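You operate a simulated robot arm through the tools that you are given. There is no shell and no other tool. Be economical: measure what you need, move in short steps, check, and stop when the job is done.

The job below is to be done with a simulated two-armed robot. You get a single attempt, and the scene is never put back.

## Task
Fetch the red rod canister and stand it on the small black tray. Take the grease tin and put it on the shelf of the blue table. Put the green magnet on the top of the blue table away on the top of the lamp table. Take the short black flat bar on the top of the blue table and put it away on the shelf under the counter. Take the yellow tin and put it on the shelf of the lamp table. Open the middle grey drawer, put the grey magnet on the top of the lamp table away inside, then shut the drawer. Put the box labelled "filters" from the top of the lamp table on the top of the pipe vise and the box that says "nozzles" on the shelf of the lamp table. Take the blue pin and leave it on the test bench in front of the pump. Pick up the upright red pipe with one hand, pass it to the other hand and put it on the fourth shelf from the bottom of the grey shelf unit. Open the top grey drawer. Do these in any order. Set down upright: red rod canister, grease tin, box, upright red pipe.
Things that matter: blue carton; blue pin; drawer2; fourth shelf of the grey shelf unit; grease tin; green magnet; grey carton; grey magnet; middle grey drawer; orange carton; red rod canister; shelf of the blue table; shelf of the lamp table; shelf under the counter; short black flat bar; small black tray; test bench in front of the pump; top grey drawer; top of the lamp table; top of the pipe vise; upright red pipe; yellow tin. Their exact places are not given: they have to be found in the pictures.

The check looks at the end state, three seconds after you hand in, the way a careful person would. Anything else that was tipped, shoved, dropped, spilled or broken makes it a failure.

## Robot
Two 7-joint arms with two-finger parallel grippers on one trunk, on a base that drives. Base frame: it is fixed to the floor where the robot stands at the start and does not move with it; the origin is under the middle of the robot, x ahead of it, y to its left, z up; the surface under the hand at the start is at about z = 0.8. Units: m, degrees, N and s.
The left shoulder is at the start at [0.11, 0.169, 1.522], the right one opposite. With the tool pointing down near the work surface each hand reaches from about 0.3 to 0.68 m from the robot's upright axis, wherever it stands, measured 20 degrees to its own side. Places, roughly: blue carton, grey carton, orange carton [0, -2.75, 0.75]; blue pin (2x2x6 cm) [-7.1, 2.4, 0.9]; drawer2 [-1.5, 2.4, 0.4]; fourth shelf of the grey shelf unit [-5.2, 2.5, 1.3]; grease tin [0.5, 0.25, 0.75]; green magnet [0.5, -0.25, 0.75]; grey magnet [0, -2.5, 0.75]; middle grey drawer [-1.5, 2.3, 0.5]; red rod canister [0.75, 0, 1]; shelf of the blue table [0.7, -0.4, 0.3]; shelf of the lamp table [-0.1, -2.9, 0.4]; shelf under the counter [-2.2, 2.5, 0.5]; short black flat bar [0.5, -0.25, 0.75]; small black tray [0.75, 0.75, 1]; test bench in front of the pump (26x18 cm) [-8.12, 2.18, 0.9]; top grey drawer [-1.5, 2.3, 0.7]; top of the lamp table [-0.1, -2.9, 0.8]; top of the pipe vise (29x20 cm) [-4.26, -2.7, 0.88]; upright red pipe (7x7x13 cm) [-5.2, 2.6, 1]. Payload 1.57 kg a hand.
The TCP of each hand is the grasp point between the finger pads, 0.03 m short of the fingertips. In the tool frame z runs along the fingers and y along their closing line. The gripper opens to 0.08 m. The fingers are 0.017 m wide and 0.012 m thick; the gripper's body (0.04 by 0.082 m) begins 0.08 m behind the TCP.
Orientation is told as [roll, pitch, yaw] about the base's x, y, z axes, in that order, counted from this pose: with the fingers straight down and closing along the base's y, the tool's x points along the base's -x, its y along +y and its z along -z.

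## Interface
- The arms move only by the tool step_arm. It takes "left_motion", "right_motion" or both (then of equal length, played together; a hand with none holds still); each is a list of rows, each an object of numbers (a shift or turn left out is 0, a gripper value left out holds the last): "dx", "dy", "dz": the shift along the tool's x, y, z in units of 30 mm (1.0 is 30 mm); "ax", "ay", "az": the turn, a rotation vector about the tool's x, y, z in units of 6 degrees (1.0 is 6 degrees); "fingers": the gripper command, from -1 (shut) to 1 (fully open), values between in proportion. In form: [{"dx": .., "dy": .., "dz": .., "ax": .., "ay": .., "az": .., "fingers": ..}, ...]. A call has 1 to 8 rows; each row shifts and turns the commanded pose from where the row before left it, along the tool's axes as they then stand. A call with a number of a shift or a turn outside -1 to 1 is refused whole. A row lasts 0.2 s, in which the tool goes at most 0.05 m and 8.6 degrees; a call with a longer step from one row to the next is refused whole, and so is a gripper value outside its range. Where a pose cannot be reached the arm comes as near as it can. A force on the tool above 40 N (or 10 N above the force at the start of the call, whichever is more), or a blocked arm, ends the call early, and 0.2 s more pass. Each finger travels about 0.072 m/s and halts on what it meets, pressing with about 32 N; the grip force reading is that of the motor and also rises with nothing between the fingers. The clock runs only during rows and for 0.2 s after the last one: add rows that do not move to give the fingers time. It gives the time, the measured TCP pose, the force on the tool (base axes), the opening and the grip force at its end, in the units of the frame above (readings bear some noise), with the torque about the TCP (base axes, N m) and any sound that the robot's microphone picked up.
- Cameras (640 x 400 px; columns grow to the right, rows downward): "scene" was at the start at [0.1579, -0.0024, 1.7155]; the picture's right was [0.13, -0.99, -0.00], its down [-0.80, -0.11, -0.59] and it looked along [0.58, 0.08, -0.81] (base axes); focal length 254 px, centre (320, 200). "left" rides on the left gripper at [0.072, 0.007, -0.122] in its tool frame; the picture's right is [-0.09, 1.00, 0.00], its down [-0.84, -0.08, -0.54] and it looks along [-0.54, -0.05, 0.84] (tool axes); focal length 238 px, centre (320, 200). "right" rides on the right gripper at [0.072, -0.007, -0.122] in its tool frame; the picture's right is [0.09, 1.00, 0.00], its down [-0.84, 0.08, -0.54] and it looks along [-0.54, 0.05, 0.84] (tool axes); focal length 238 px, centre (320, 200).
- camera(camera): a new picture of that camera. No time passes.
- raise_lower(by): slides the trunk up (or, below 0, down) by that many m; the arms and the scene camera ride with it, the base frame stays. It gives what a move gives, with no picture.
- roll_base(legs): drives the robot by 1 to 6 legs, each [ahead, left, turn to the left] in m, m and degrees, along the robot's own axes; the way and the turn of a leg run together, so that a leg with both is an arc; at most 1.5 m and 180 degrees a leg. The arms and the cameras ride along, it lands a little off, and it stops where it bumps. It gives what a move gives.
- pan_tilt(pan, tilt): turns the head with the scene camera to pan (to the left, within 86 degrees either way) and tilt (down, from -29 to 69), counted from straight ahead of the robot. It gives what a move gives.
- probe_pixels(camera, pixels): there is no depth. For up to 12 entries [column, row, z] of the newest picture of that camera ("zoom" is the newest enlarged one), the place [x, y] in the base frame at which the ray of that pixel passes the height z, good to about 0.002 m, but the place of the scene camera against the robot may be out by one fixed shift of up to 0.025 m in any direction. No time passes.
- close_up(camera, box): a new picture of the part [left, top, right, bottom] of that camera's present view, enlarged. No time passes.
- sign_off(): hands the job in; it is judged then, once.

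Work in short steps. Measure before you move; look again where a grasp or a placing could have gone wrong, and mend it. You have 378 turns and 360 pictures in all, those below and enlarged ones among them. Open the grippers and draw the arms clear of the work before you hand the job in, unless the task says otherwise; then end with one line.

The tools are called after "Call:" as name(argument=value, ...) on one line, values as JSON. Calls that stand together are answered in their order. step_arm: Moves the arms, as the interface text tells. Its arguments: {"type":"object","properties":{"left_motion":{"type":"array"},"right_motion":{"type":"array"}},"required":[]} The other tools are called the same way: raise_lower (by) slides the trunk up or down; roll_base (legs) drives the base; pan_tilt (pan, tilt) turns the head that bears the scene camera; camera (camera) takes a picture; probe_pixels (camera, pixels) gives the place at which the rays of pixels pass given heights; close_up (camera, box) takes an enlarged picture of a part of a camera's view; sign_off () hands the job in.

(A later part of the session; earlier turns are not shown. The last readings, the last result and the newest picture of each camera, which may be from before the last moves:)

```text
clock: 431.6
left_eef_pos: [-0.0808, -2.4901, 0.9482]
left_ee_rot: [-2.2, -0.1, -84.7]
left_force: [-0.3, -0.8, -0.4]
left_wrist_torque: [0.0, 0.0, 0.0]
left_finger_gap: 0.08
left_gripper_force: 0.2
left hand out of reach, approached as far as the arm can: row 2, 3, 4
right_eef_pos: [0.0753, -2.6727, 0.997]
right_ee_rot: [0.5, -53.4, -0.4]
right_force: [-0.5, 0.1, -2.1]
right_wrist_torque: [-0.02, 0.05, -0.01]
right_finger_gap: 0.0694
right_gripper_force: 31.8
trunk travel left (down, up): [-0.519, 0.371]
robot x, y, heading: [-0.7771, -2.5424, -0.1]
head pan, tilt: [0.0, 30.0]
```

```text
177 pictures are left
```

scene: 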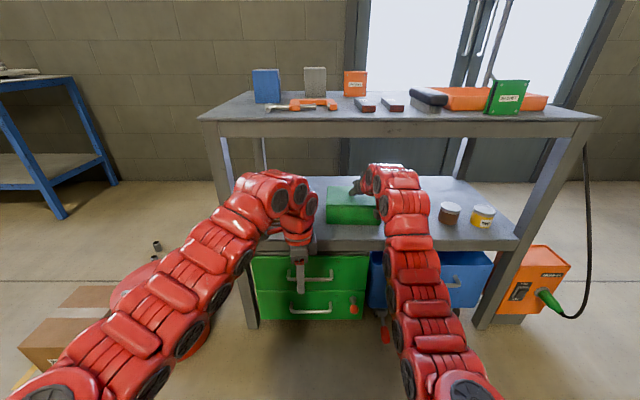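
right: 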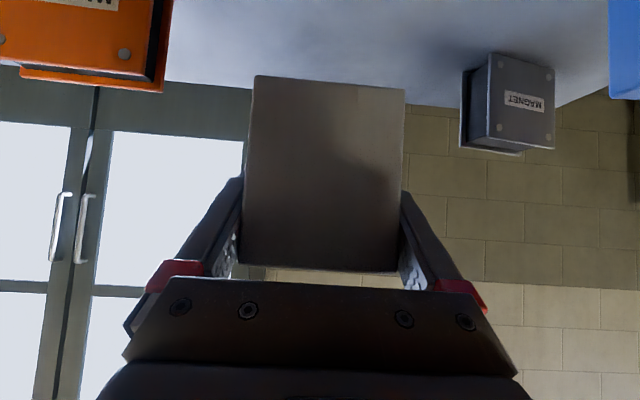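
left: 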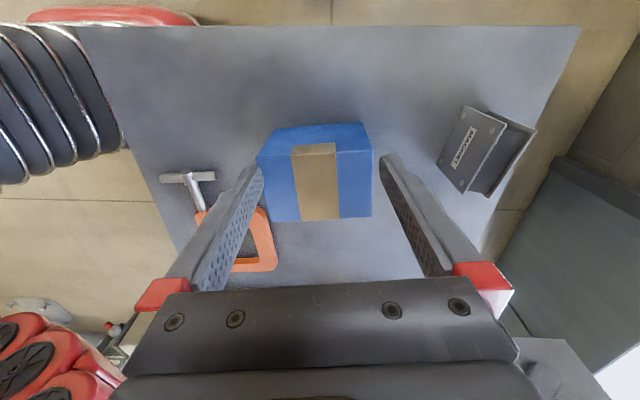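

The left arm's wrist limits it here. A slightly higher trunk should allow more reach; I raise 0.12 m while lowering the hand the same, and try again.

Call:
raise_lower(by=0.12)

Call:
step_arm(left_motion=[{"dz": 0.6, "dy": 0.6}, {"dz": 0.6, "dy": 0.6}, {"dz": 0.6, "dy": 0.6}, {"dz": 0.6, "dy": 0.6}, {"dz": 0.6, "dy": 0.6}, {"dy": 0.6}, {"dy": 0.6}, {"dy": 0.6}])

Call:
camera(camera="left")

```text
clock: 433.1
left_eef_pos: [-0.0807, -2.4902, 1.0688]
left_ee_rot: [-2.2, -0.1, -84.6]
left_force: [0.2, 0.6, -0.5]
left_wrist_torque: [0.01, -0.03, 0.01]
left_finger_gap: 0.08
left_gripper_force: 0.0
right_eef_pos: [0.0768, -2.6718, 1.1174]
right_ee_rot: [0.5, -53.4, -0.3]
right_force: [0.6, -0.2, -3.3]
right_wrist_torque: [0.0, 0.04, -0.04]
right_finger_gap: 0.0696
right_gripper_force: 31.9
trunk travel left (down, up): [-0.639, 0.251]
robot x, y, heading: [-0.7744, -2.5464, -0.1]
head pan, tilt: [0.0, 30.0]
```

```text
clock: 434.9
left_eef_pos: [-0.0646, -2.4565, 1.0066]
left_ee_rot: [-2.1, -0.1, -84.7]
left_force: [0.2, -0.1, 0.4]
left_wrist_torque: [-0.01, -0.01, 0.02]
left_finger_gap: 0.0798
left_gripper_force: 0.1
left hand out of reach, approached as far as the arm can: row 1, 2, 3, 4, 5, 6, 7, 8
right_eef_pos: [0.0772, -2.6722, 1.1171]
right_ee_rot: [0.5, -53.4, -0.3]
right_force: [0.4, 0.7, -2.4]
right_wrist_torque: [0.0, 0.05, 0.03]
right_finger_gap: 0.0698
right_gripper_force: 32.5
trunk travel left (down, up): [-0.639, 0.251]
robot x, y, heading: [-0.778, -2.5408, 0.1]
head pan, tilt: [0.0, 30.0]
```

```text
176 pictures are left
```

left: 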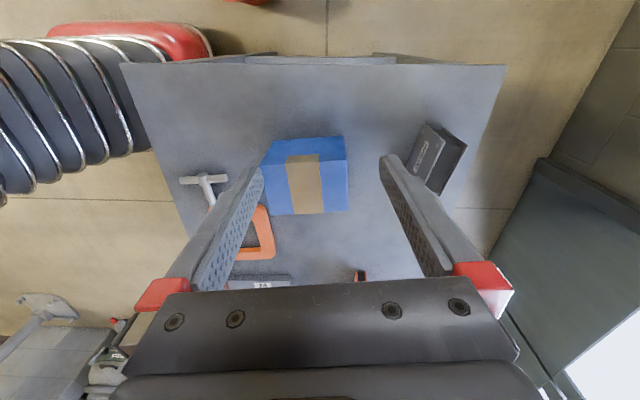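

Vertical reach ends short of the grey magnet. I measure its exact width and turn, to judge a tilted grasp across its width.

Call:
close_up(camera="left", box=[390, 105, 490, 205])

```text
4.00 times, centred on (440, 155) of left
```

zoom: 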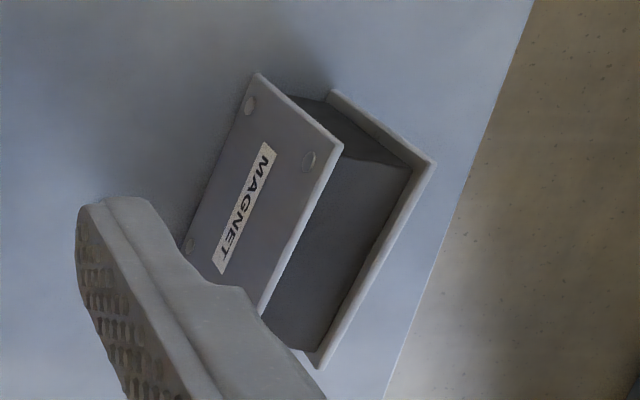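

Call:
probe_pixels(camera="zoom", pixels=[[345, 148, 0.877], [262, 310, 0.877], [433, 165, 0.877], [320, 365, 0.877], [258, 73, 0.8], [332, 92, 0.8], [345, 148, 0.86], [433, 165, 0.86]])

```text
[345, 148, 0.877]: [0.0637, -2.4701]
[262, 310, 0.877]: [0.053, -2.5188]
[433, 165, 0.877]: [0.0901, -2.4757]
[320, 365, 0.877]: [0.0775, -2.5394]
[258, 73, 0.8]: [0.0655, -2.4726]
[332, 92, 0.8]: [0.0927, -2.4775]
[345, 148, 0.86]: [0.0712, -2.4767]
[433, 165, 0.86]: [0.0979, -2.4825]
```

The grey magnet is 0.065 wide, turned −11°, centre ≈ (0.070, −2.505): graspable across its width with a tilted hand. I back off and reorient the left hand to pitch −40°, yaw −11°.

Call:
roll_base(legs=[[-0.3, 0, 0]])

Call:
step_arm(left_motion=[{"az": -1}, {"az": -1}, {"az": -1}, {"az": -1}, {"az": -1}, {"az": -1}, {"az": -1}, {"az": -1}])

Call:
step_arm(left_motion=[{"az": -1}, {"az": -1}, {"az": -1}, {"az": -1}, {"az": -0.3, "ay": -0.5}, {"ay": -1}, {"ay": -1}, {"ay": -1}])

Call:
step_arm(left_motion=[{"ay": -1}, {"ay": -1}, {"ay": -1}])

```text
clock: 437.0
left_eef_pos: [-0.3622, -2.4553, 1.005]
left_ee_rot: [-2.1, -0.2, -84.5]
left_force: [0.3, -0.5, -0.9]
left_wrist_torque: [-0.01, 0.0, 0.02]
left_finger_gap: 0.0798
left_gripper_force: 0.0
right_eef_pos: [-0.2212, -2.6695, 1.118]
right_ee_rot: [0.6, -53.4, -0.1]
right_force: [-0.1, -0.5, -2.4]
right_wrist_torque: [0.03, 0.01, 0.0]
right_finger_gap: 0.0699
right_gripper_force: 32.3
trunk travel left (down, up): [-0.639, 0.251]
robot x, y, heading: [-1.0734, -2.5419, 0.1]
head pan, tilt: [0.0, 30.0]
```

```text
clock: 438.8
left_eef_pos: [-0.3623, -2.4541, 1.005]
left_ee_rot: [-1.4, 1.5, -36.5]
left_force: [-1.0, 0.1, 0.5]
left_wrist_torque: [0.02, -0.02, -0.01]
left_finger_gap: 0.08
left_gripper_force: 0.0
right_eef_pos: [-0.2206, -2.6689, 1.1173]
right_ee_rot: [0.5, -53.4, -0.2]
right_force: [0.4, 0.2, -3.1]
right_wrist_torque: [0.01, 0.02, 0.02]
right_finger_gap: 0.0698
right_gripper_force: 31.7
trunk travel left (down, up): [-0.639, 0.251]
robot x, y, heading: [-1.0777, -2.545, 0.1]
head pan, tilt: [0.0, 30.0]
```

```text
clock: 440.6
left_eef_pos: [-0.3545, -2.4551, 1.007]
left_ee_rot: [-0.8, -18.8, -10.4]
left_force: [-0.8, 0.2, 1.2]
left_wrist_torque: [0.01, 0.0, -0.01]
left_finger_gap: 0.0799
left_gripper_force: 0.2
left hand out of reach, approached as far as the arm can: row 8
right_eef_pos: [-0.2213, -2.6694, 1.1177]
right_ee_rot: [0.4, -53.4, -0.1]
right_force: [-0.1, -0.3, -2.0]
right_wrist_torque: [0.0, 0.06, -0.05]
right_finger_gap: 0.0698
right_gripper_force: 31.9
trunk travel left (down, up): [-0.639, 0.251]
robot x, y, heading: [-1.0767, -2.5472, 0.2]
head pan, tilt: [0.0, 30.0]
```

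```text
clock: 441.4
left_eef_pos: [-0.2791, -2.4642, 1.0148]
left_ee_rot: [-1.0, -36.9, -10.1]
left_force: [0.5, -0.2, -0.6]
left_wrist_torque: [-0.02, -0.01, 0.02]
left_finger_gap: 0.0799
left_gripper_force: 0.0
left hand out of reach, approached as far as the arm can: row 1, 2, 3
right_eef_pos: [-0.2217, -2.6694, 1.1166]
right_ee_rot: [0.6, -53.4, -0.1]
right_force: [0.3, -0.1, -2.2]
right_wrist_torque: [0.0, 0.04, -0.01]
right_finger_gap: 0.0698
right_gripper_force: 32.6
trunk travel left (down, up): [-0.639, 0.251]
robot x, y, heading: [-1.0737, -2.5447, 0.3]
head pan, tilt: [0.0, 30.0]
```

I drive forward 0.24 m and look with the left camera.

Call:
roll_base(legs=[[0.24, 0, 0]])

Call:
camera(camera="left")

```text
clock: 443.1
left_eef_pos: [-0.0435, -2.4623, 1.0147]
left_ee_rot: [-1.0, -36.8, -9.9]
left_force: [0.4, 0.0, 0.2]
left_wrist_torque: [0.02, -0.01, -0.02]
left_finger_gap: 0.0801
left_gripper_force: 0.2
right_eef_pos: [0.0151, -2.6661, 1.1165]
right_ee_rot: [0.3, -53.5, 0.1]
right_force: [0.9, 0.0, -2.4]
right_wrist_torque: [0.03, -0.01, -0.01]
right_finger_gap: 0.07
right_gripper_force: 31.6
trunk travel left (down, up): [-0.639, 0.251]
robot x, y, heading: [-0.8408, -2.5463, 0.5]
head pan, tilt: [0.0, 30.0]
```

```text
174 pictures are left
```

left: 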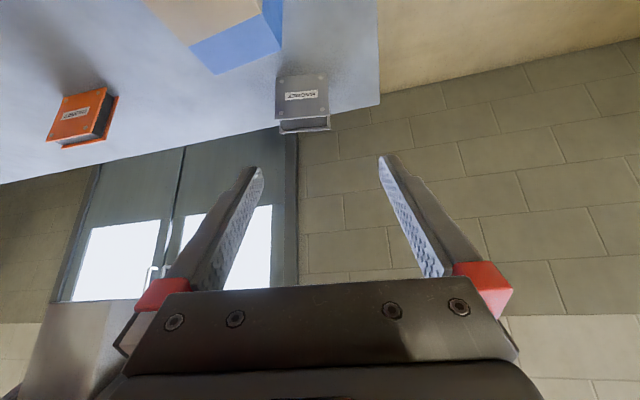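

Call:
probe_pixels(camera="left", pixels=[[276, 77, 0.8], [328, 74, 0.8], [279, 121, 0.877], [330, 117, 0.877], [281, 133, 0.877], [331, 128, 0.877], [283, 22, 0.88], [205, 75, 0.88]])

```text
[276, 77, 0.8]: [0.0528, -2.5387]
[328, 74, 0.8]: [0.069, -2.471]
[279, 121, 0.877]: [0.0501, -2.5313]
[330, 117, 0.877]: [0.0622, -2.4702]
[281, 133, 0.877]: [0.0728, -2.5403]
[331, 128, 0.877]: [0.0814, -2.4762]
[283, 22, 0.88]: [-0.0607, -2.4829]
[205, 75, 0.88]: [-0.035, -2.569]
```

Magnet centre ≈ (0.069, −2.505), aligned with the hand. I advance 13 cm along the fingers and check.

Call:
step_arm(left_motion=[{"dz": 0.9, "dy": -0.4, "dx": 0.12}, {"dz": 0.9, "dy": -0.36, "dx": 0.11}, {"dz": 0.9}, {"dz": 0.9}, {"dz": 0.8}])

Call:
camera(camera="left")

```text
clock: 444.4
left_eef_pos: [0.0232, -2.5017, 0.9051]
left_ee_rot: [-1.2, -36.8, -10.0]
left_force: [0.2, -0.3, -0.2]
left_wrist_torque: [-0.05, 0.01, -0.06]
left_finger_gap: 0.0801
left_gripper_force: 0.0
right_eef_pos: [0.0163, -2.6637, 1.117]
right_ee_rot: [0.3, -53.2, 0.1]
right_force: [0.3, 0.9, -1.5]
right_wrist_torque: [-0.01, 0.03, -0.04]
right_finger_gap: 0.0699
right_gripper_force: 31.9
trunk travel left (down, up): [-0.639, 0.251]
robot x, y, heading: [-0.8405, -2.5407, 0.1]
head pan, tilt: [0.0, 30.0]
```

```text
173 pictures are left
```

left: 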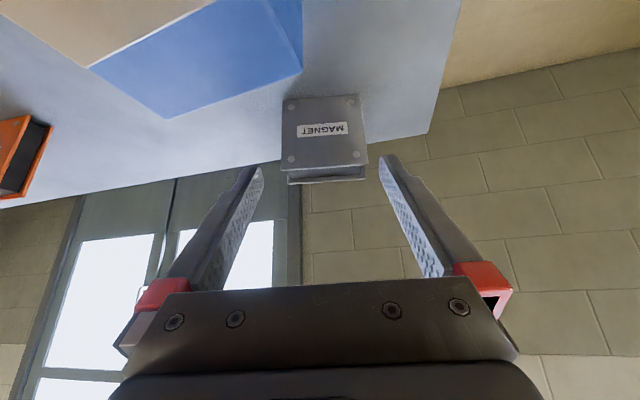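

Centred. I advance 7.5 cm, close on it and lift gently.

Call:
step_arm(left_motion=[{"dz": 0.7, "dy": 0.1}, {"dz": 0.7}, {"dz": 0.7}, {"dz": 0.4}, {"fingers": -1}, {}, {}])

Call:
camera(camera="left")

```text
clock: 445.9
left_eef_pos: [0.0196, -2.4972, 0.8833]
left_ee_rot: [-1.0, -36.9, -9.9]
left_force: [0.1, 0.1, 0.1]
left_wrist_torque: [-0.03, -0.01, -0.02]
left_finger_gap: 0.0
left_gripper_force: 18.5
left hand out of reach, approached as far as the arm can: row 1, 2, 3, 4
right_eef_pos: [0.0162, -2.6654, 1.1174]
right_ee_rot: [0.4, -53.4, 0.0]
right_force: [0.2, -0.6, -2.3]
right_wrist_torque: [0.0, 0.0, -0.01]
right_finger_gap: 0.0697
right_gripper_force: 31.8
trunk travel left (down, up): [-0.639, 0.251]
robot x, y, heading: [-0.8377, -2.5401, 0.4]
head pan, tilt: [0.0, 30.0]
```

```text
172 pictures are left
```

left: 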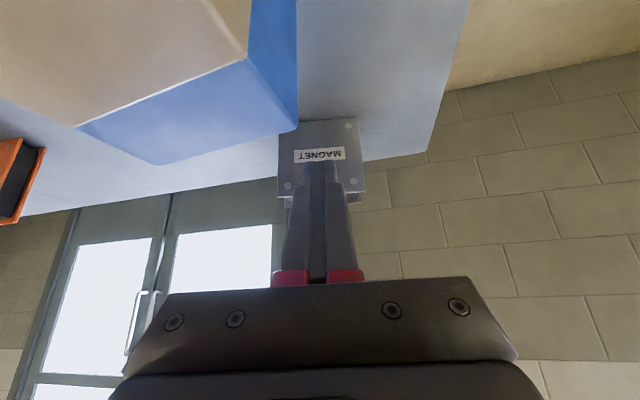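

Out of reach by ~5 cm. I reopen, back off 7 cm, drive 7 cm forward and re-advance.

Call:
step_arm(left_motion=[{"dz": -0.8}, {"dz": -0.8, "fingers": 1}, {"dz": -0.8}])

Call:
roll_base(legs=[[0.075, 0, -0.3]])

Call:
camera(camera="left")

```text
clock: 446.8
left_eef_pos: [-0.0229, -2.4872, 0.942]
left_ee_rot: [-0.9, -37.0, -10.1]
left_force: [-0.2, 0.2, 0.0]
left_wrist_torque: [0.03, -0.03, 0.01]
left_finger_gap: 0.0796
left_gripper_force: 0.8
right_eef_pos: [0.0153, -2.6662, 1.118]
right_ee_rot: [0.5, -53.4, 0.1]
right_force: [-0.6, -0.2, -1.6]
right_wrist_torque: [0.03, 0.01, 0.02]
right_finger_gap: 0.07
right_gripper_force: 32.2
trunk travel left (down, up): [-0.639, 0.251]
robot x, y, heading: [-0.8353, -2.5398, 0.4]
head pan, tilt: [0.0, 30.0]
```

```text
clock: 447.8
left_eef_pos: [0.0539, -2.4908, 0.9411]
left_ee_rot: [-1.1, -36.8, -10.1]
left_force: [0.0, -0.4, 0.1]
left_wrist_torque: [-0.06, -0.01, 0.0]
left_finger_gap: 0.08
left_gripper_force: 0.0
right_eef_pos: [0.0912, -2.6696, 1.1169]
right_ee_rot: [0.5, -53.2, -0.2]
right_force: [0.0, -0.4, -2.3]
right_wrist_torque: [-0.01, 0.0, -0.01]
right_finger_gap: 0.0697
right_gripper_force: 31.8
trunk travel left (down, up): [-0.639, 0.251]
robot x, y, heading: [-0.7621, -2.5422, 0.1]
head pan, tilt: [0.0, 30.0]
```

```text
171 pictures are left
```

left: 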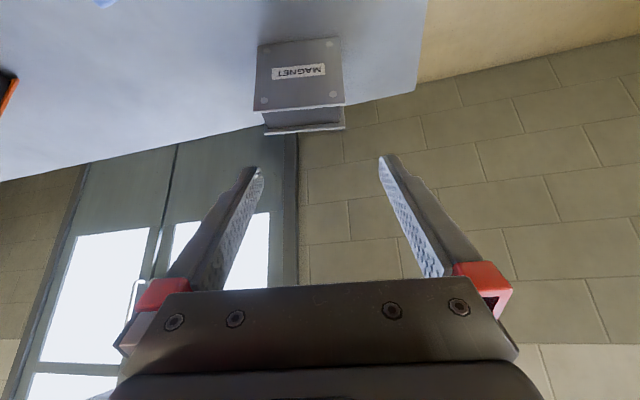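

Call:
step_arm(left_motion=[{"dx": 0.73, "dy": -0.2}, {"dx": 0.73, "dy": -0.17}, {"dz": 0.5}, {}])

Call:
camera(camera="left")

```text
clock: 448.8
left_eef_pos: [0.0253, -2.4976, 0.904]
left_ee_rot: [-1.0, -37.0, -10.3]
left_force: [0.3, -0.6, -0.1]
left_wrist_torque: [0.01, 0.03, 0.01]
left_finger_gap: 0.0799
left_gripper_force: 0.1
right_eef_pos: [0.0897, -2.6699, 1.1174]
right_ee_rot: [0.4, -53.3, -0.2]
right_force: [1.1, 0.1, -1.9]
right_wrist_torque: [0.0, 0.03, -0.01]
right_finger_gap: 0.0697
right_gripper_force: 31.7
trunk travel left (down, up): [-0.639, 0.251]
robot x, y, heading: [-0.7646, -2.5424, 0.1]
head pan, tilt: [0.0, 30.0]
```

```text
170 pictures are left
```

left: 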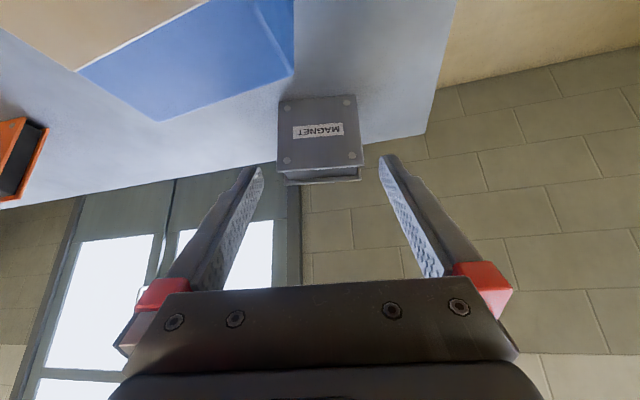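

Centred (279–362). I advance 7.5 cm, close and check the gap.

Call:
step_arm(left_motion=[{"dz": 0.7}, {"dz": 0.7}, {"dz": 0.7}, {"dz": 0.4}, {}, {"fingers": -1}, {}, {}])

Call:
camera(camera="left")

```text
clock: 450.6
left_eef_pos: [0.0695, -2.5063, 0.8431]
left_ee_rot: [-0.9, -37.0, -10.3]
left_force: [1.5, 1.1, 0.1]
left_wrist_torque: [0.18, -0.09, -0.02]
left_finger_gap: 0.0698
left_gripper_force: 32.0
right_eef_pos: [0.0889, -2.6704, 1.117]
right_ee_rot: [0.5, -53.3, -0.2]
right_force: [0.9, -0.1, -1.3]
right_wrist_torque: [-0.01, 0.04, 0.0]
right_finger_gap: 0.0698
right_gripper_force: 32.0
trunk travel left (down, up): [-0.639, 0.251]
robot x, y, heading: [-0.7651, -2.5418, 0.4]
head pan, tilt: [0.0, 30.0]
```

```text
169 pictures are left
```

left: 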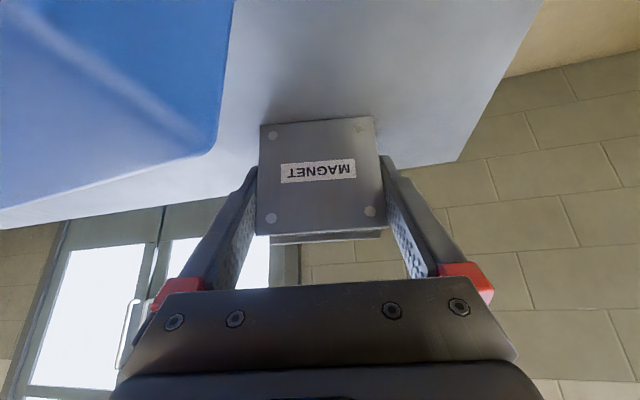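

Gripped (0.070). I lift slowly in two calls.

Call:
step_arm(left_motion=[{"dx": -0.2, "dz": -0.27}, {"dx": -0.2, "dz": -0.27}, {"dx": -0.2, "dz": -0.27}, {"dx": -0.2, "dz": -0.27}, {"dx": -0.2, "dz": -0.27}, {"dx": -0.2, "dz": -0.27}, {"dx": -0.2, "dz": -0.27}, {"dx": -0.2, "dz": -0.27}])

Call:
step_arm(left_motion=[{"dx": -0.2, "dz": -0.27}, {"dx": -0.2, "dz": -0.27}, {"dx": -0.2, "dz": -0.27}, {"dx": -0.2, "dz": -0.27}, {"dx": -0.2, "dz": -0.27}, {"dx": -0.2, "dz": -0.27}])

Call:
camera(camera="left")

```text
clock: 452.4
left_eef_pos: [0.0682, -2.5046, 0.9237]
left_ee_rot: [-1.0, -36.9, -10.2]
left_force: [-0.7, -0.4, -5.2]
left_wrist_torque: [0.01, 0.02, 0.0]
left_finger_gap: 0.0697
left_gripper_force: 32.1
right_eef_pos: [0.09, -2.6707, 1.117]
right_ee_rot: [0.5, -53.2, -0.2]
right_force: [-0.4, 0.4, -1.5]
right_wrist_torque: [-0.03, 0.03, -0.03]
right_finger_gap: 0.0698
right_gripper_force: 32.1
trunk travel left (down, up): [-0.639, 0.251]
robot x, y, heading: [-0.7629, -2.5423, 0.1]
head pan, tilt: [0.0, 30.0]
```

```text
clock: 453.8
left_eef_pos: [0.0684, -2.503, 0.9825]
left_ee_rot: [-1.0, -36.8, -10.2]
left_force: [0.7, 0.1, -5.3]
left_wrist_torque: [0.03, 0.03, 0.02]
left_finger_gap: 0.0699
left_gripper_force: 31.5
right_eef_pos: [0.091, -2.6692, 1.1172]
right_ee_rot: [0.4, -53.3, -0.2]
right_force: [-0.1, -0.2, -1.3]
right_wrist_torque: [0.02, 0.03, -0.01]
right_finger_gap: 0.0698
right_gripper_force: 32.2
trunk travel left (down, up): [-0.639, 0.251]
robot x, y, heading: [-0.7655, -2.5429, 0.2]
head pan, tilt: [0.0, 30.0]
```

```text
168 pictures are left
```

left: 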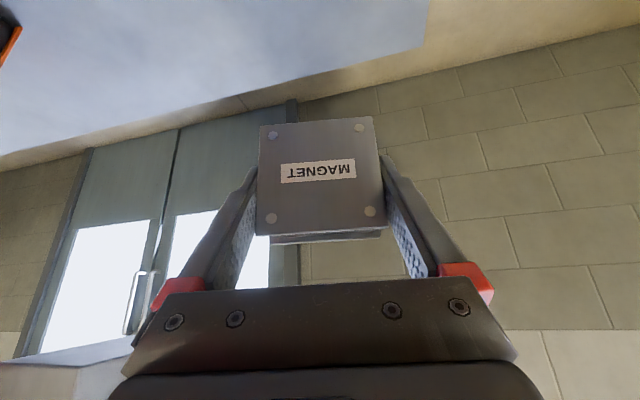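

Magnet held in the left, FILTERS in the right. I back away, turn around to face −x and look toward the pipe vise.

Call:
roll_base(legs=[[-0.65, 0, 0], [0, 0, 180]])

Call:
pan_tilt(pan=0, tilt=20)

Call:
camera(camera="scene")

```text
clock: 464.8
left_eef_pos: [-2.2357, -2.6152, 0.9841]
left_ee_rot: [-1.0, -36.9, 172.3]
left_force: [0.2, 0.3, -3.7]
left_wrist_torque: [-0.06, -0.03, -0.01]
left_finger_gap: 0.0699
left_gripper_force: 32.0
right_eef_pos: [-2.2624, -2.4507, 1.1164]
right_ee_rot: [0.5, -53.2, -177.6]
right_force: [-0.8, 0.4, -1.9]
right_wrist_torque: [0.02, -0.01, 0.03]
right_finger_gap: 0.0699
right_gripper_force: 32.0
trunk travel left (down, up): [-0.639, 0.251]
robot x, y, heading: [-1.4016, -2.5373, -177.5]
head pan, tilt: [0.0, 30.0]
```

```text
clock: 465.5
left_eef_pos: [-2.234, -2.6155, 0.9829]
left_ee_rot: [-1.0, -36.7, 172.4]
left_force: [-0.7, 0.3, -5.3]
left_wrist_torque: [0.0, -0.03, 0.01]
left_finger_gap: 0.07
left_gripper_force: 31.8
right_eef_pos: [-2.2635, -2.4501, 1.1167]
right_ee_rot: [0.3, -53.3, -177.7]
right_force: [0.1, -1.0, -2.2]
right_wrist_torque: [-0.01, -0.01, -0.01]
right_finger_gap: 0.0698
right_gripper_force: 31.9
trunk travel left (down, up): [-0.639, 0.251]
robot x, y, heading: [-1.4028, -2.5422, -177.3]
head pan, tilt: [0.0, 20.0]
```

```text
167 pictures are left
```

scene: 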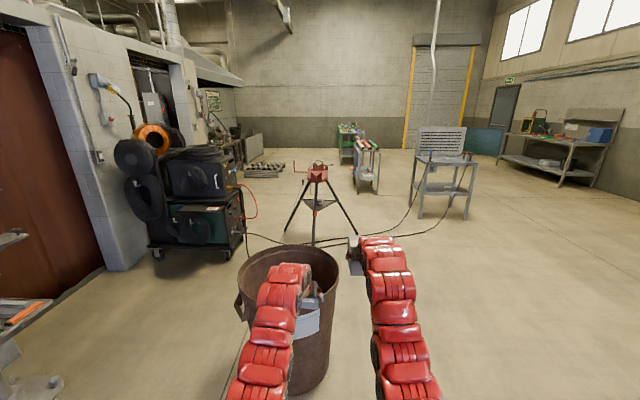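

A barrel stands right ahead; the vise tripod is beyond. I probe the positions of barrel, cable and tripod.

Call:
close_up(camera="scene", box=[230, 140, 420, 260])

Call:
probe_pixels(camera="scene", pixels=[[318, 243, 0], [288, 234, 0], [357, 233, 0], [350, 246, 0], [270, 240, 0], [290, 246, 0], [245, 275, 0.8], [338, 275, 0.8], [318, 165, 0.88], [300, 392, 0.0], [400, 232, 0]])

```text
3.33 times, centred on (325, 200) of scene
```

zoom: 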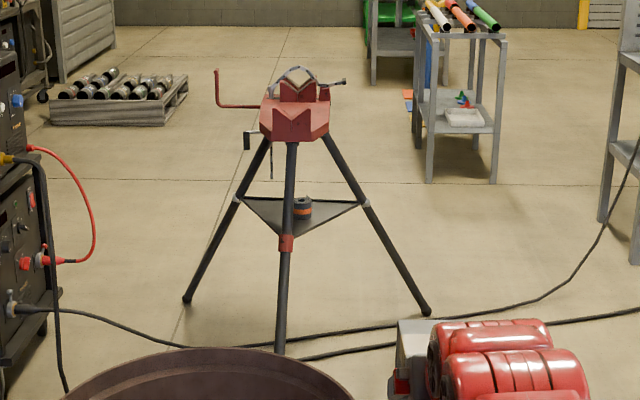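

```text
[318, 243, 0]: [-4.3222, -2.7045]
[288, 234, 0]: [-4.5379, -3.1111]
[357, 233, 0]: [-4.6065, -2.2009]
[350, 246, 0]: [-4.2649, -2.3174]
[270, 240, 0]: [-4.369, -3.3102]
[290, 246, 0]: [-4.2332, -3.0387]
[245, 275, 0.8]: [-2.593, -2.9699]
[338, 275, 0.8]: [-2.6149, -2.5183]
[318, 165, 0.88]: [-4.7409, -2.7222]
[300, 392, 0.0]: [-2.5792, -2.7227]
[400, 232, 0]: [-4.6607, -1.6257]
```

I go around the barrel: right 0.95 m, ahead 1.85 m, then left, and look at the vise.

Call:
roll_base(legs=[[0, -0.95, -2.7], [1.0, 0, 0], [0.85, 0, 0], [0, 0.95, 0]])

Call:
pan_tilt(pan=0, tilt=40)

Call:
camera(camera="scene")

Call:
camera(camera="right")

```text
clock: 483.4
left_eef_pos: [-4.1015, -2.5345, 0.9812]
left_ee_rot: [-1.1, -36.8, 170.8]
left_force: [-0.1, 0.1, -4.7]
left_wrist_torque: [0.03, -0.02, -0.05]
left_finger_gap: 0.0698
left_gripper_force: 32.7
right_eef_pos: [-4.126, -2.3696, 1.115]
right_ee_rot: [0.0, -53.2, -179.0]
right_force: [0.5, -1.0, -1.8]
right_wrist_torque: [0.03, -0.01, -0.05]
right_finger_gap: 0.07
right_gripper_force: 31.8
trunk travel left (down, up): [-0.639, 0.251]
robot x, y, heading: [-3.2688, -2.4809, -179.2]
head pan, tilt: [0.0, 20.0]
stopped in leg 4: the robot was blocked; the commanded pose is now the measured one
```

```text
clock: 484.3
left_eef_pos: [-4.1018, -2.5311, 0.9826]
left_ee_rot: [-0.9, -36.8, 170.5]
left_force: [0.0, -0.2, -4.1]
left_wrist_torque: [0.01, -0.02, -0.01]
left_finger_gap: 0.0695
left_gripper_force: 32.0
right_eef_pos: [-4.1259, -2.3656, 1.1162]
right_ee_rot: [0.4, -53.3, -179.4]
right_force: [-0.3, -0.1, -2.0]
right_wrist_torque: [0.0, -0.01, -0.02]
right_finger_gap: 0.0697
right_gripper_force: 32.1
trunk travel left (down, up): [-0.639, 0.251]
robot x, y, heading: [-3.2691, -2.4833, -179.3]
head pan, tilt: [0.0, 40.0]
```

```text
165 pictures are left
```

scene: 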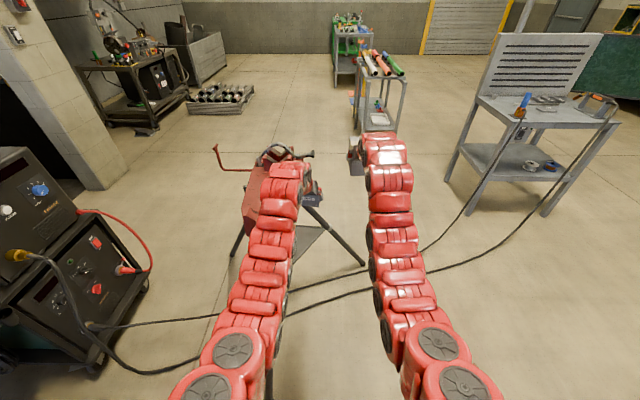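

```text
164 pictures are left
```

right: 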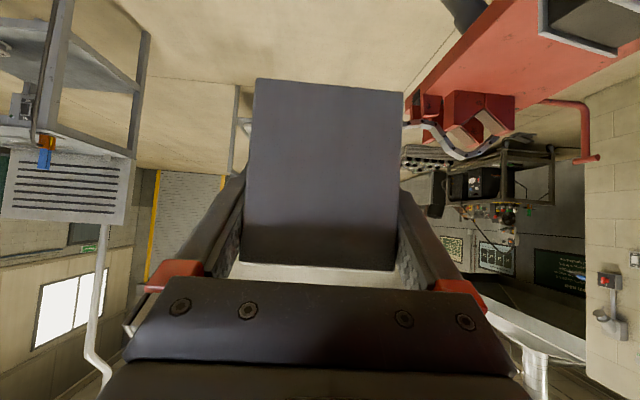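

The base seems to have met the tripod's near foot. I move away (right/back) and look at the vise top unobstructed.

Call:
roll_base(legs=[[0, -0.25, 0], [-0.1, 0, 0]])

Call:
pan_tilt(pan=20, tilt=42)

Call:
camera(camera="scene")

```text
clock: 486.8
left_eef_pos: [-4.0048, -2.2797, 0.9823]
left_ee_rot: [-1.0, -36.8, 170.6]
left_force: [-1.1, 0.4, -4.5]
left_wrist_torque: [-0.03, -0.05, -0.01]
left_finger_gap: 0.0697
left_gripper_force: 32.3
right_eef_pos: [-4.03, -2.1153, 1.1163]
right_ee_rot: [0.4, -53.3, -179.4]
right_force: [0.1, -0.4, -2.4]
right_wrist_torque: [0.01, -0.02, -0.01]
right_finger_gap: 0.0699
right_gripper_force: 31.7
trunk travel left (down, up): [-0.639, 0.251]
robot x, y, heading: [-3.1725, -2.2302, -179.0]
head pan, tilt: [0.0, 40.0]
```

```text
clock: 487.7
left_eef_pos: [-4.0066, -2.2804, 0.9827]
left_ee_rot: [-1.0, -36.7, 170.7]
left_force: [0.2, 0.3, -4.9]
left_wrist_torque: [-0.07, -0.01, 0.02]
left_finger_gap: 0.0697
left_gripper_force: 31.8
right_eef_pos: [-4.0298, -2.1147, 1.1166]
right_ee_rot: [0.4, -53.2, -179.5]
right_force: [-0.5, 1.7, -1.8]
right_wrist_torque: [0.03, -0.01, -0.03]
right_finger_gap: 0.0695
right_gripper_force: 32.3
trunk travel left (down, up): [-0.639, 0.251]
robot x, y, heading: [-3.1772, -2.2347, -179.2]
head pan, tilt: [20.0, 42.0]
```

```text
163 pictures are left
```

scene: 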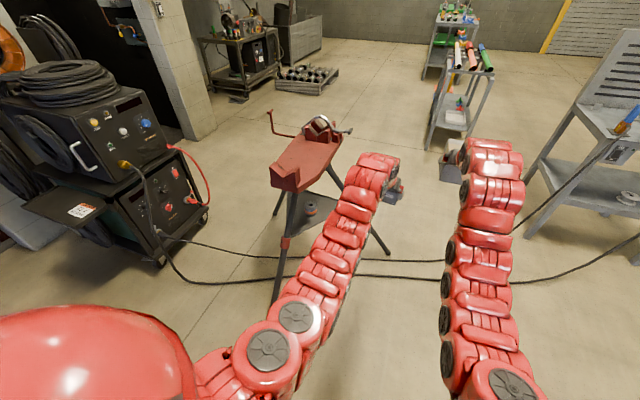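

Call:
close_up(camera="scene", box=[255, 100, 365, 200])

Call:
probe_pixels(camera="scene", pixels=[[276, 300, 0], [389, 252, 0], [277, 215, 0], [272, 170, 0.86], [298, 182, 0.86], [290, 145, 0.86], [335, 150, 0.86], [320, 145, 0.86], [330, 283, 0], [180, 262, 0]])

```text
4.00 times, centred on (310, 150) of scene
```

zoom: 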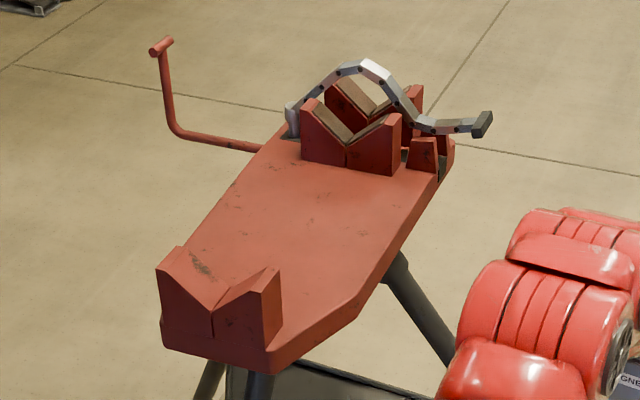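

```text
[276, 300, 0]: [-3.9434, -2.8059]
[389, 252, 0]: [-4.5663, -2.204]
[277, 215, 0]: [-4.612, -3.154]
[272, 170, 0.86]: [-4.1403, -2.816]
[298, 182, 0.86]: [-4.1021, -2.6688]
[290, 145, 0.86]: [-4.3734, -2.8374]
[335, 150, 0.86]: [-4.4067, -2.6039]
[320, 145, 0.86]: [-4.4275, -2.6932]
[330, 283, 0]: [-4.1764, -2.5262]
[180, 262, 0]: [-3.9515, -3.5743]
```

I probe the flat part of the vise top in the enlargement.

Call:
probe_pixels(camera="zoom", pixels=[[302, 158, 0.86], [385, 175, 0.86], [440, 180, 0.86], [400, 245, 0.86], [355, 305, 0.86], [282, 340, 0.86], [182, 248, 0.86], [245, 170, 0.86], [285, 262, 0.95], [180, 248, 0.95], [310, 100, 0.95], [490, 115, 0.95]])

```text
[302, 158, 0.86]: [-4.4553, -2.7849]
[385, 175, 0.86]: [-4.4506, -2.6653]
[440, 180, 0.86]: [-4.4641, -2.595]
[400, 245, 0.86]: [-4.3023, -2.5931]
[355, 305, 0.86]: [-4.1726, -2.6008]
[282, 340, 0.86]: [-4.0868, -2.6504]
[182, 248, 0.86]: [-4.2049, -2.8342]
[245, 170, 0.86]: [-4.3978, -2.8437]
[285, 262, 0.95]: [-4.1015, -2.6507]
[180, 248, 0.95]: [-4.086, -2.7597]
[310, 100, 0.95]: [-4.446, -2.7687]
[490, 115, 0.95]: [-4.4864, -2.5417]
```

Flat area ≈ x −4.14…−4.44, y −2.61…−2.84. I shift both hands left a little, raise/retract the left one, then drive to (−3.43, −2.71) between barrel and tripod.

Call:
step_arm(left_motion=[{"dz": -0.7, "dy": 0.7}, {"dz": -0.7, "dy": 0.7}, {"dz": -0.7, "dy": 0.7}, {"dz": -0.7, "dy": 0.6}, {}, {}], right_motion=[{}, {"dy": 0.55}, {"dy": 0.55}, {"dy": 0.55}, {"dy": 0.55}, {"dy": 0.5}])

Call:
roll_base(legs=[[0.255, 0, -0.8], [0, 0.25, 0]])

Call:
camera(camera="scene")

Call:
camera(camera="right")

```text
clock: 489.1
left_eef_pos: [-3.969, -2.3723, 1.0503]
left_ee_rot: [-1.2, -36.8, 170.6]
left_force: [0.1, 0.0, -3.9]
left_wrist_torque: [0.0, -0.04, -0.04]
left_finger_gap: 0.0699
left_gripper_force: 32.0
right_eef_pos: [-4.0282, -2.1969, 1.118]
right_ee_rot: [0.4, -53.4, -179.4]
right_force: [-0.2, 0.0, -2.3]
right_wrist_torque: [0.01, -0.04, 0.01]
right_finger_gap: 0.0698
right_gripper_force: 32.5
trunk travel left (down, up): [-0.639, 0.251]
robot x, y, heading: [-3.1751, -2.2283, -179.0]
head pan, tilt: [20.0, 42.0]
```

```text
clock: 492.3
left_eef_pos: [-4.218, -2.6186, 1.0494]
left_ee_rot: [-1.0, -36.8, 170.1]
left_force: [0.1, -0.4, -4.8]
left_wrist_torque: [0.0, -0.06, 0.01]
left_finger_gap: 0.0696
left_gripper_force: 31.4
right_eef_pos: [-4.2755, -2.4429, 1.1176]
right_ee_rot: [0.3, -53.3, -179.7]
right_force: [0.6, -0.2, -3.3]
right_wrist_torque: [0.02, -0.05, 0.0]
right_finger_gap: 0.0697
right_gripper_force: 31.7
trunk travel left (down, up): [-0.639, 0.251]
robot x, y, heading: [-3.4241, -2.4837, -179.7]
head pan, tilt: [20.0, 42.0]
```

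```text
161 pictures are left
```

scene: 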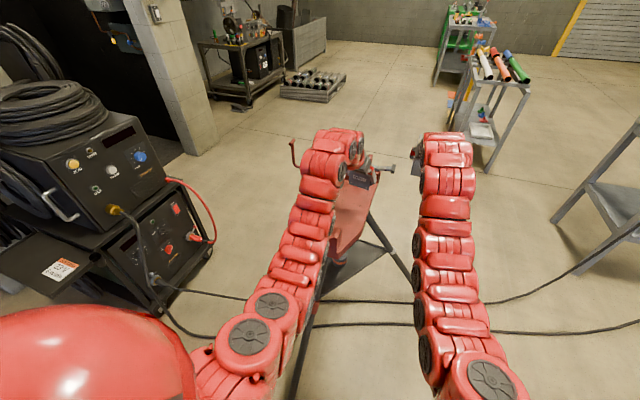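

```text
160 pictures are left
```

right: 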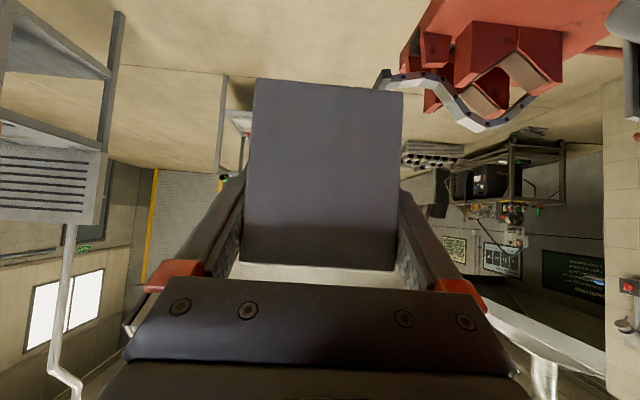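

I slide left another 0.22 m with the carton well above the jaws, then look.

Call:
roll_base(legs=[[0, 0.22, 0]])

Call:
camera(camera="scene")

Call:
camera(camera="right")

Call:
camera(camera="left")

```text
clock: 494.0
left_eef_pos: [-4.216, -2.838, 1.0494]
left_ee_rot: [-1.0, -36.8, 170.3]
left_force: [0.1, -0.4, -4.7]
left_wrist_torque: [-0.01, -0.06, 0.01]
left_finger_gap: 0.0698
left_gripper_force: 31.9
right_eef_pos: [-4.2734, -2.6626, 1.1169]
right_ee_rot: [0.4, -53.3, -179.8]
right_force: [0.0, -0.2, -1.5]
right_wrist_torque: [0.02, -0.04, -0.04]
right_finger_gap: 0.0699
right_gripper_force: 32.1
trunk travel left (down, up): [-0.639, 0.251]
robot x, y, heading: [-3.4167, -2.7016, -179.7]
head pan, tilt: [20.0, 42.0]
```

```text
159 pictures are left
```

scene: 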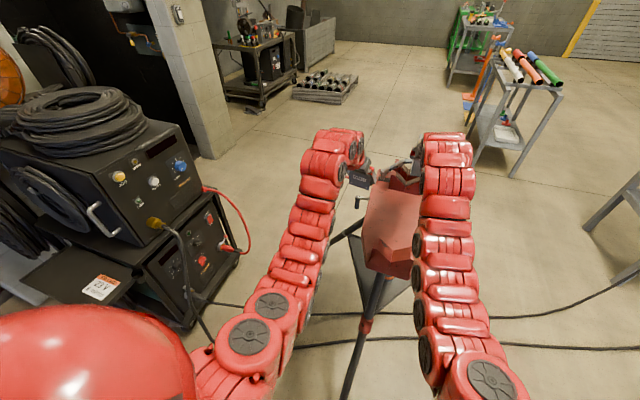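

```text
158 pictures are left
```

right: 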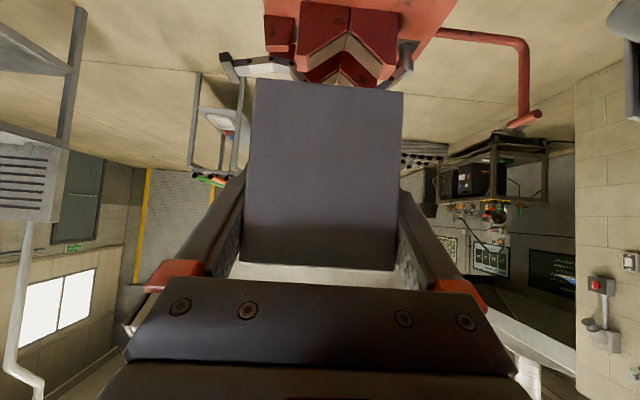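

```text
157 pictures are left
```

left: 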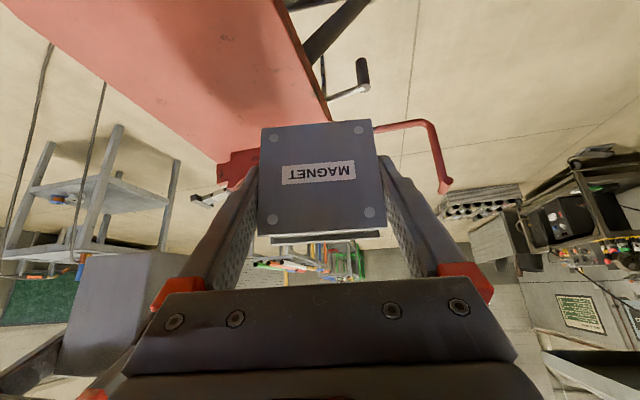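

Call:
probe_pixels(camera="left", pixels=[[300, 50, 0.88], [322, 100, 0.88], [220, 165, 0.88], [100, 80, 0.88], [190, 130, 0.88], [20, 5, 0.88]])

Call:
probe_pixels(camera="right", pixels=[[265, 10, 0.88], [450, 10, 0.88], [440, 30, 0.88], [300, 55, 0.95], [400, 50, 0.95]])

```text
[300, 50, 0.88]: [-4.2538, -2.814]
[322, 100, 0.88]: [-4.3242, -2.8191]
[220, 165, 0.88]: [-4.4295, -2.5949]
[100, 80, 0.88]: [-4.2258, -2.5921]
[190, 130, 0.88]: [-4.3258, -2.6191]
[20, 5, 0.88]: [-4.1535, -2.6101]
```

```text
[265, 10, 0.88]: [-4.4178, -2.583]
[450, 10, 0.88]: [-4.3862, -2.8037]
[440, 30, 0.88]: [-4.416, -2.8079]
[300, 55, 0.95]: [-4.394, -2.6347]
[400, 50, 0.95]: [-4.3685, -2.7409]
```

Plate spans y −2.60…−2.815. I shift 2.7 cm left and 1.5 cm back, lowering the carton 16 cm.

Call:
step_arm(right_motion=[{"dx": 0.6, "dz": 0.35, "dy": 0.12}, {"dx": 0.6, "dz": 0.35, "dy": 0.12}, {"dx": 0.6, "dz": 0.35, "dy": 0.12}, {"dx": 0.6, "dz": 0.35, "dy": 0.12}, {"dx": 0.54, "dz": 0.35, "dy": 0.12}, {"dx": 0.54, "dz": 0.35, "dy": 0.12}, {"dx": 0.54, "dz": 0.35, "dy": 0.12}, {"dx": 0.4, "dz": 0.3}])

Call:
camera(camera="right")

Call:
camera(camera="left")

```text
clock: 495.8
left_eef_pos: [-4.2175, -2.8359, 1.05]
left_ee_rot: [-1.0, -36.9, 170.1]
left_force: [0.1, -0.7, -4.0]
left_wrist_torque: [-0.02, -0.06, -0.01]
left_finger_gap: 0.07
left_gripper_force: 31.4
right_eef_pos: [-4.258, -2.6879, 0.9599]
right_ee_rot: [0.4, -53.3, -179.7]
right_force: [0.0, 0.4, -3.2]
right_wrist_torque: [-0.03, -0.02, 0.03]
right_finger_gap: 0.0698
right_gripper_force: 32.2
trunk travel left (down, up): [-0.639, 0.251]
robot x, y, heading: [-3.4198, -2.7015, -179.5]
head pan, tilt: [20.0, 42.0]
```

```text
156 pictures are left
```

right: 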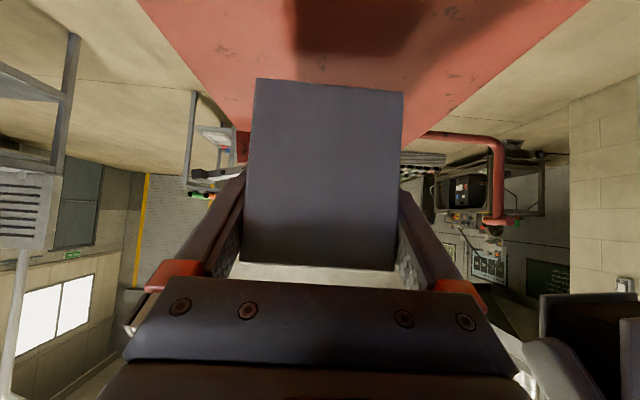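

```text
155 pictures are left
```

left: 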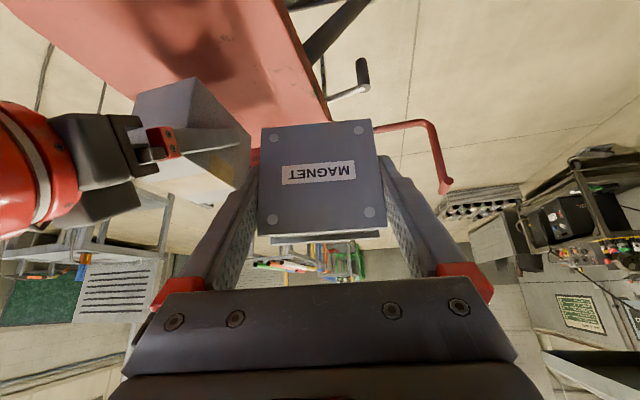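

Good: the carton is above the flat plate, clear of V-plate and jaws. I lower to contact in small steps.

Call:
step_arm(right_motion=[{"dx": 0.27, "dz": 0.2}, {"dx": 0.27, "dz": 0.2}, {"dx": 0.13, "dz": 0.1}, {"dx": 0.1, "dz": 0.07}])

Call:
step_arm(right_motion=[{"dx": 0.13, "dz": 0.1}])

Call:
step_arm(right_motion=[{"dx": 0.13, "dz": 0.1}])

```text
clock: 496.8
left_eef_pos: [-4.2165, -2.8359, 1.0499]
left_ee_rot: [-1.0, -36.8, 170.2]
left_force: [0.3, -0.1, -4.4]
left_wrist_torque: [0.0, -0.02, 0.0]
left_finger_gap: 0.0698
left_gripper_force: 31.8
right_eef_pos: [-4.2608, -2.6874, 0.9324]
right_ee_rot: [0.4, -53.3, -179.8]
right_force: [0.6, -0.2, -2.6]
right_wrist_torque: [0.05, -0.01, -0.02]
right_finger_gap: 0.0698
right_gripper_force: 31.9
trunk travel left (down, up): [-0.639, 0.251]
robot x, y, heading: [-3.4178, -2.7055, -179.5]
head pan, tilt: [20.0, 42.0]
```

```text
clock: 497.2
left_eef_pos: [-4.2175, -2.8366, 1.0489]
left_ee_rot: [-0.9, -36.8, 170.3]
left_force: [0.3, -0.6, -4.6]
left_wrist_torque: [0.01, -0.05, -0.01]
left_finger_gap: 0.0697
left_gripper_force: 31.9
right_eef_pos: [-4.2597, -2.6874, 0.9278]
right_ee_rot: [0.4, -53.3, -179.7]
right_force: [0.1, -0.1, -1.9]
right_wrist_torque: [0.0, -0.03, -0.02]
right_finger_gap: 0.0696
right_gripper_force: 32.0
trunk travel left (down, up): [-0.639, 0.251]
robot x, y, heading: [-3.4171, -2.704, -179.7]
head pan, tilt: [20.0, 42.0]
```

```text
clock: 497.6
left_eef_pos: [-4.2171, -2.8363, 1.0484]
left_ee_rot: [-1.0, -36.9, 170.1]
left_force: [0.0, 0.2, -5.1]
left_wrist_torque: [-0.03, -0.02, 0.01]
left_finger_gap: 0.0699
left_gripper_force: 31.7
right_eef_pos: [-4.2597, -2.6872, 0.9226]
right_ee_rot: [0.3, -53.2, -179.8]
right_force: [-0.9, -0.4, -1.5]
right_wrist_torque: [-0.01, -0.03, 0.02]
right_finger_gap: 0.0697
right_gripper_force: 31.9
trunk travel left (down, up): [-0.639, 0.251]
robot x, y, heading: [-3.4174, -2.7012, -179.7]
head pan, tilt: [20.0, 42.0]
```

Call:
step_arm(right_motion=[{"dx": 0.13, "dz": 0.1}])

Call:
step_arm(right_motion=[{"dx": 0.13, "dz": 0.1}])

Call:
step_arm(right_motion=[{"dx": 0.13, "dz": 0.1}])

Call:
camera(camera="left")

```text
clock: 498.0
left_eef_pos: [-4.2167, -2.8379, 1.0497]
left_ee_rot: [-1.0, -36.8, 170.3]
left_force: [-0.3, -0.3, -4.4]
left_wrist_torque: [0.01, -0.04, -0.01]
left_finger_gap: 0.0698
left_gripper_force: 31.8
right_eef_pos: [-4.2593, -2.6871, 0.9177]
right_ee_rot: [0.2, -53.1, -179.9]
right_force: [0.7, -0.2, -2.4]
right_wrist_torque: [0.02, -0.02, 0.01]
right_finger_gap: 0.0697
right_gripper_force: 32.2
trunk travel left (down, up): [-0.639, 0.251]
robot x, y, heading: [-3.4235, -2.7036, -179.6]
head pan, tilt: [20.0, 42.0]
```

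```text
clock: 498.4
left_eef_pos: [-4.2168, -2.837, 1.0503]
left_ee_rot: [-1.1, -36.9, 170.1]
left_force: [-1.3, 0.1, -4.6]
left_wrist_torque: [-0.04, -0.02, 0.01]
left_finger_gap: 0.0699
left_gripper_force: 32.5
right_eef_pos: [-4.2591, -2.6869, 0.9156]
right_ee_rot: [0.2, -53.6, -179.8]
right_force: [-0.6, 0.9, 8.0]
right_wrist_torque: [0.38, -0.26, 0.05]
right_finger_gap: 0.0698
right_gripper_force: 32.0
trunk travel left (down, up): [-0.639, 0.251]
robot x, y, heading: [-3.4197, -2.7049, -179.6]
head pan, tilt: [20.0, 42.0]
```

```text
clock: 498.8
left_eef_pos: [-4.2138, -2.8359, 1.0526]
left_ee_rot: [-1.0, -37.0, 170.2]
left_force: [0.4, -1.1, -4.6]
left_wrist_torque: [-0.04, -0.01, 0.0]
left_finger_gap: 0.0696
left_gripper_force: 31.7
right_eef_pos: [-4.2587, -2.6876, 0.9162]
right_ee_rot: [0.5, -54.1, -179.9]
right_force: [-4.5, 1.3, 27.7]
right_wrist_torque: [0.6, -0.77, 0.11]
right_finger_gap: 0.07
right_gripper_force: 32.1
trunk travel left (down, up): [-0.639, 0.251]
robot x, y, heading: [-3.4219, -2.705, -179.3]
head pan, tilt: [20.0, 42.0]
```

```text
154 pictures are left
```

left: 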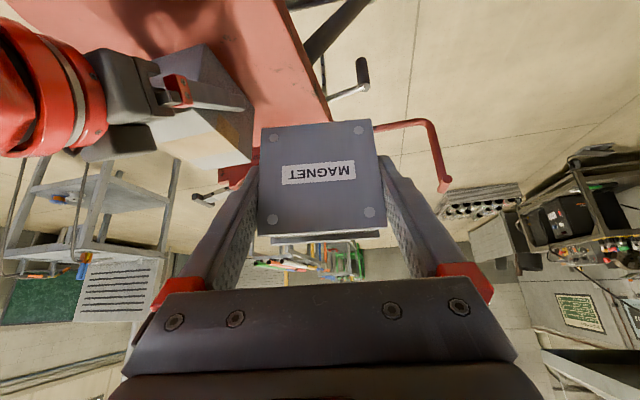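

Contact. I ease, open, withdraw up and back, and check that the carton stands.

Call:
step_arm(right_motion=[{"dx": -0.1, "dz": -0.07}, {"fingers": 1}, {}, {"dz": -0.5}, {"dz": -0.9}, {"dz": -0.9}, {"dz": -0.9}, {"dz": -0.9}])

Call:
camera(camera="right")

```text
clock: 500.6
left_eef_pos: [-4.2162, -2.8363, 1.0503]
left_ee_rot: [-1.0, -36.8, 170.2]
left_force: [-0.4, -0.7, -4.7]
left_wrist_torque: [-0.02, -0.03, 0.0]
left_finger_gap: 0.0698
left_gripper_force: 32.4
right_eef_pos: [-4.1581, -2.6867, 0.9853]
right_ee_rot: [0.4, -53.3, -179.8]
right_force: [-0.2, -0.4, 0.4]
right_wrist_torque: [0.0, -0.01, 0.01]
right_finger_gap: 0.08
right_gripper_force: 0.1
trunk travel left (down, up): [-0.639, 0.251]
robot x, y, heading: [-3.4207, -2.7022, -179.4]
head pan, tilt: [20.0, 42.0]
```

```text
153 pictures are left
```

right: 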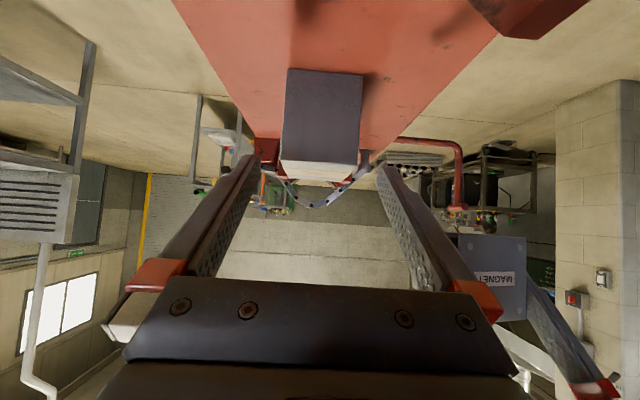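

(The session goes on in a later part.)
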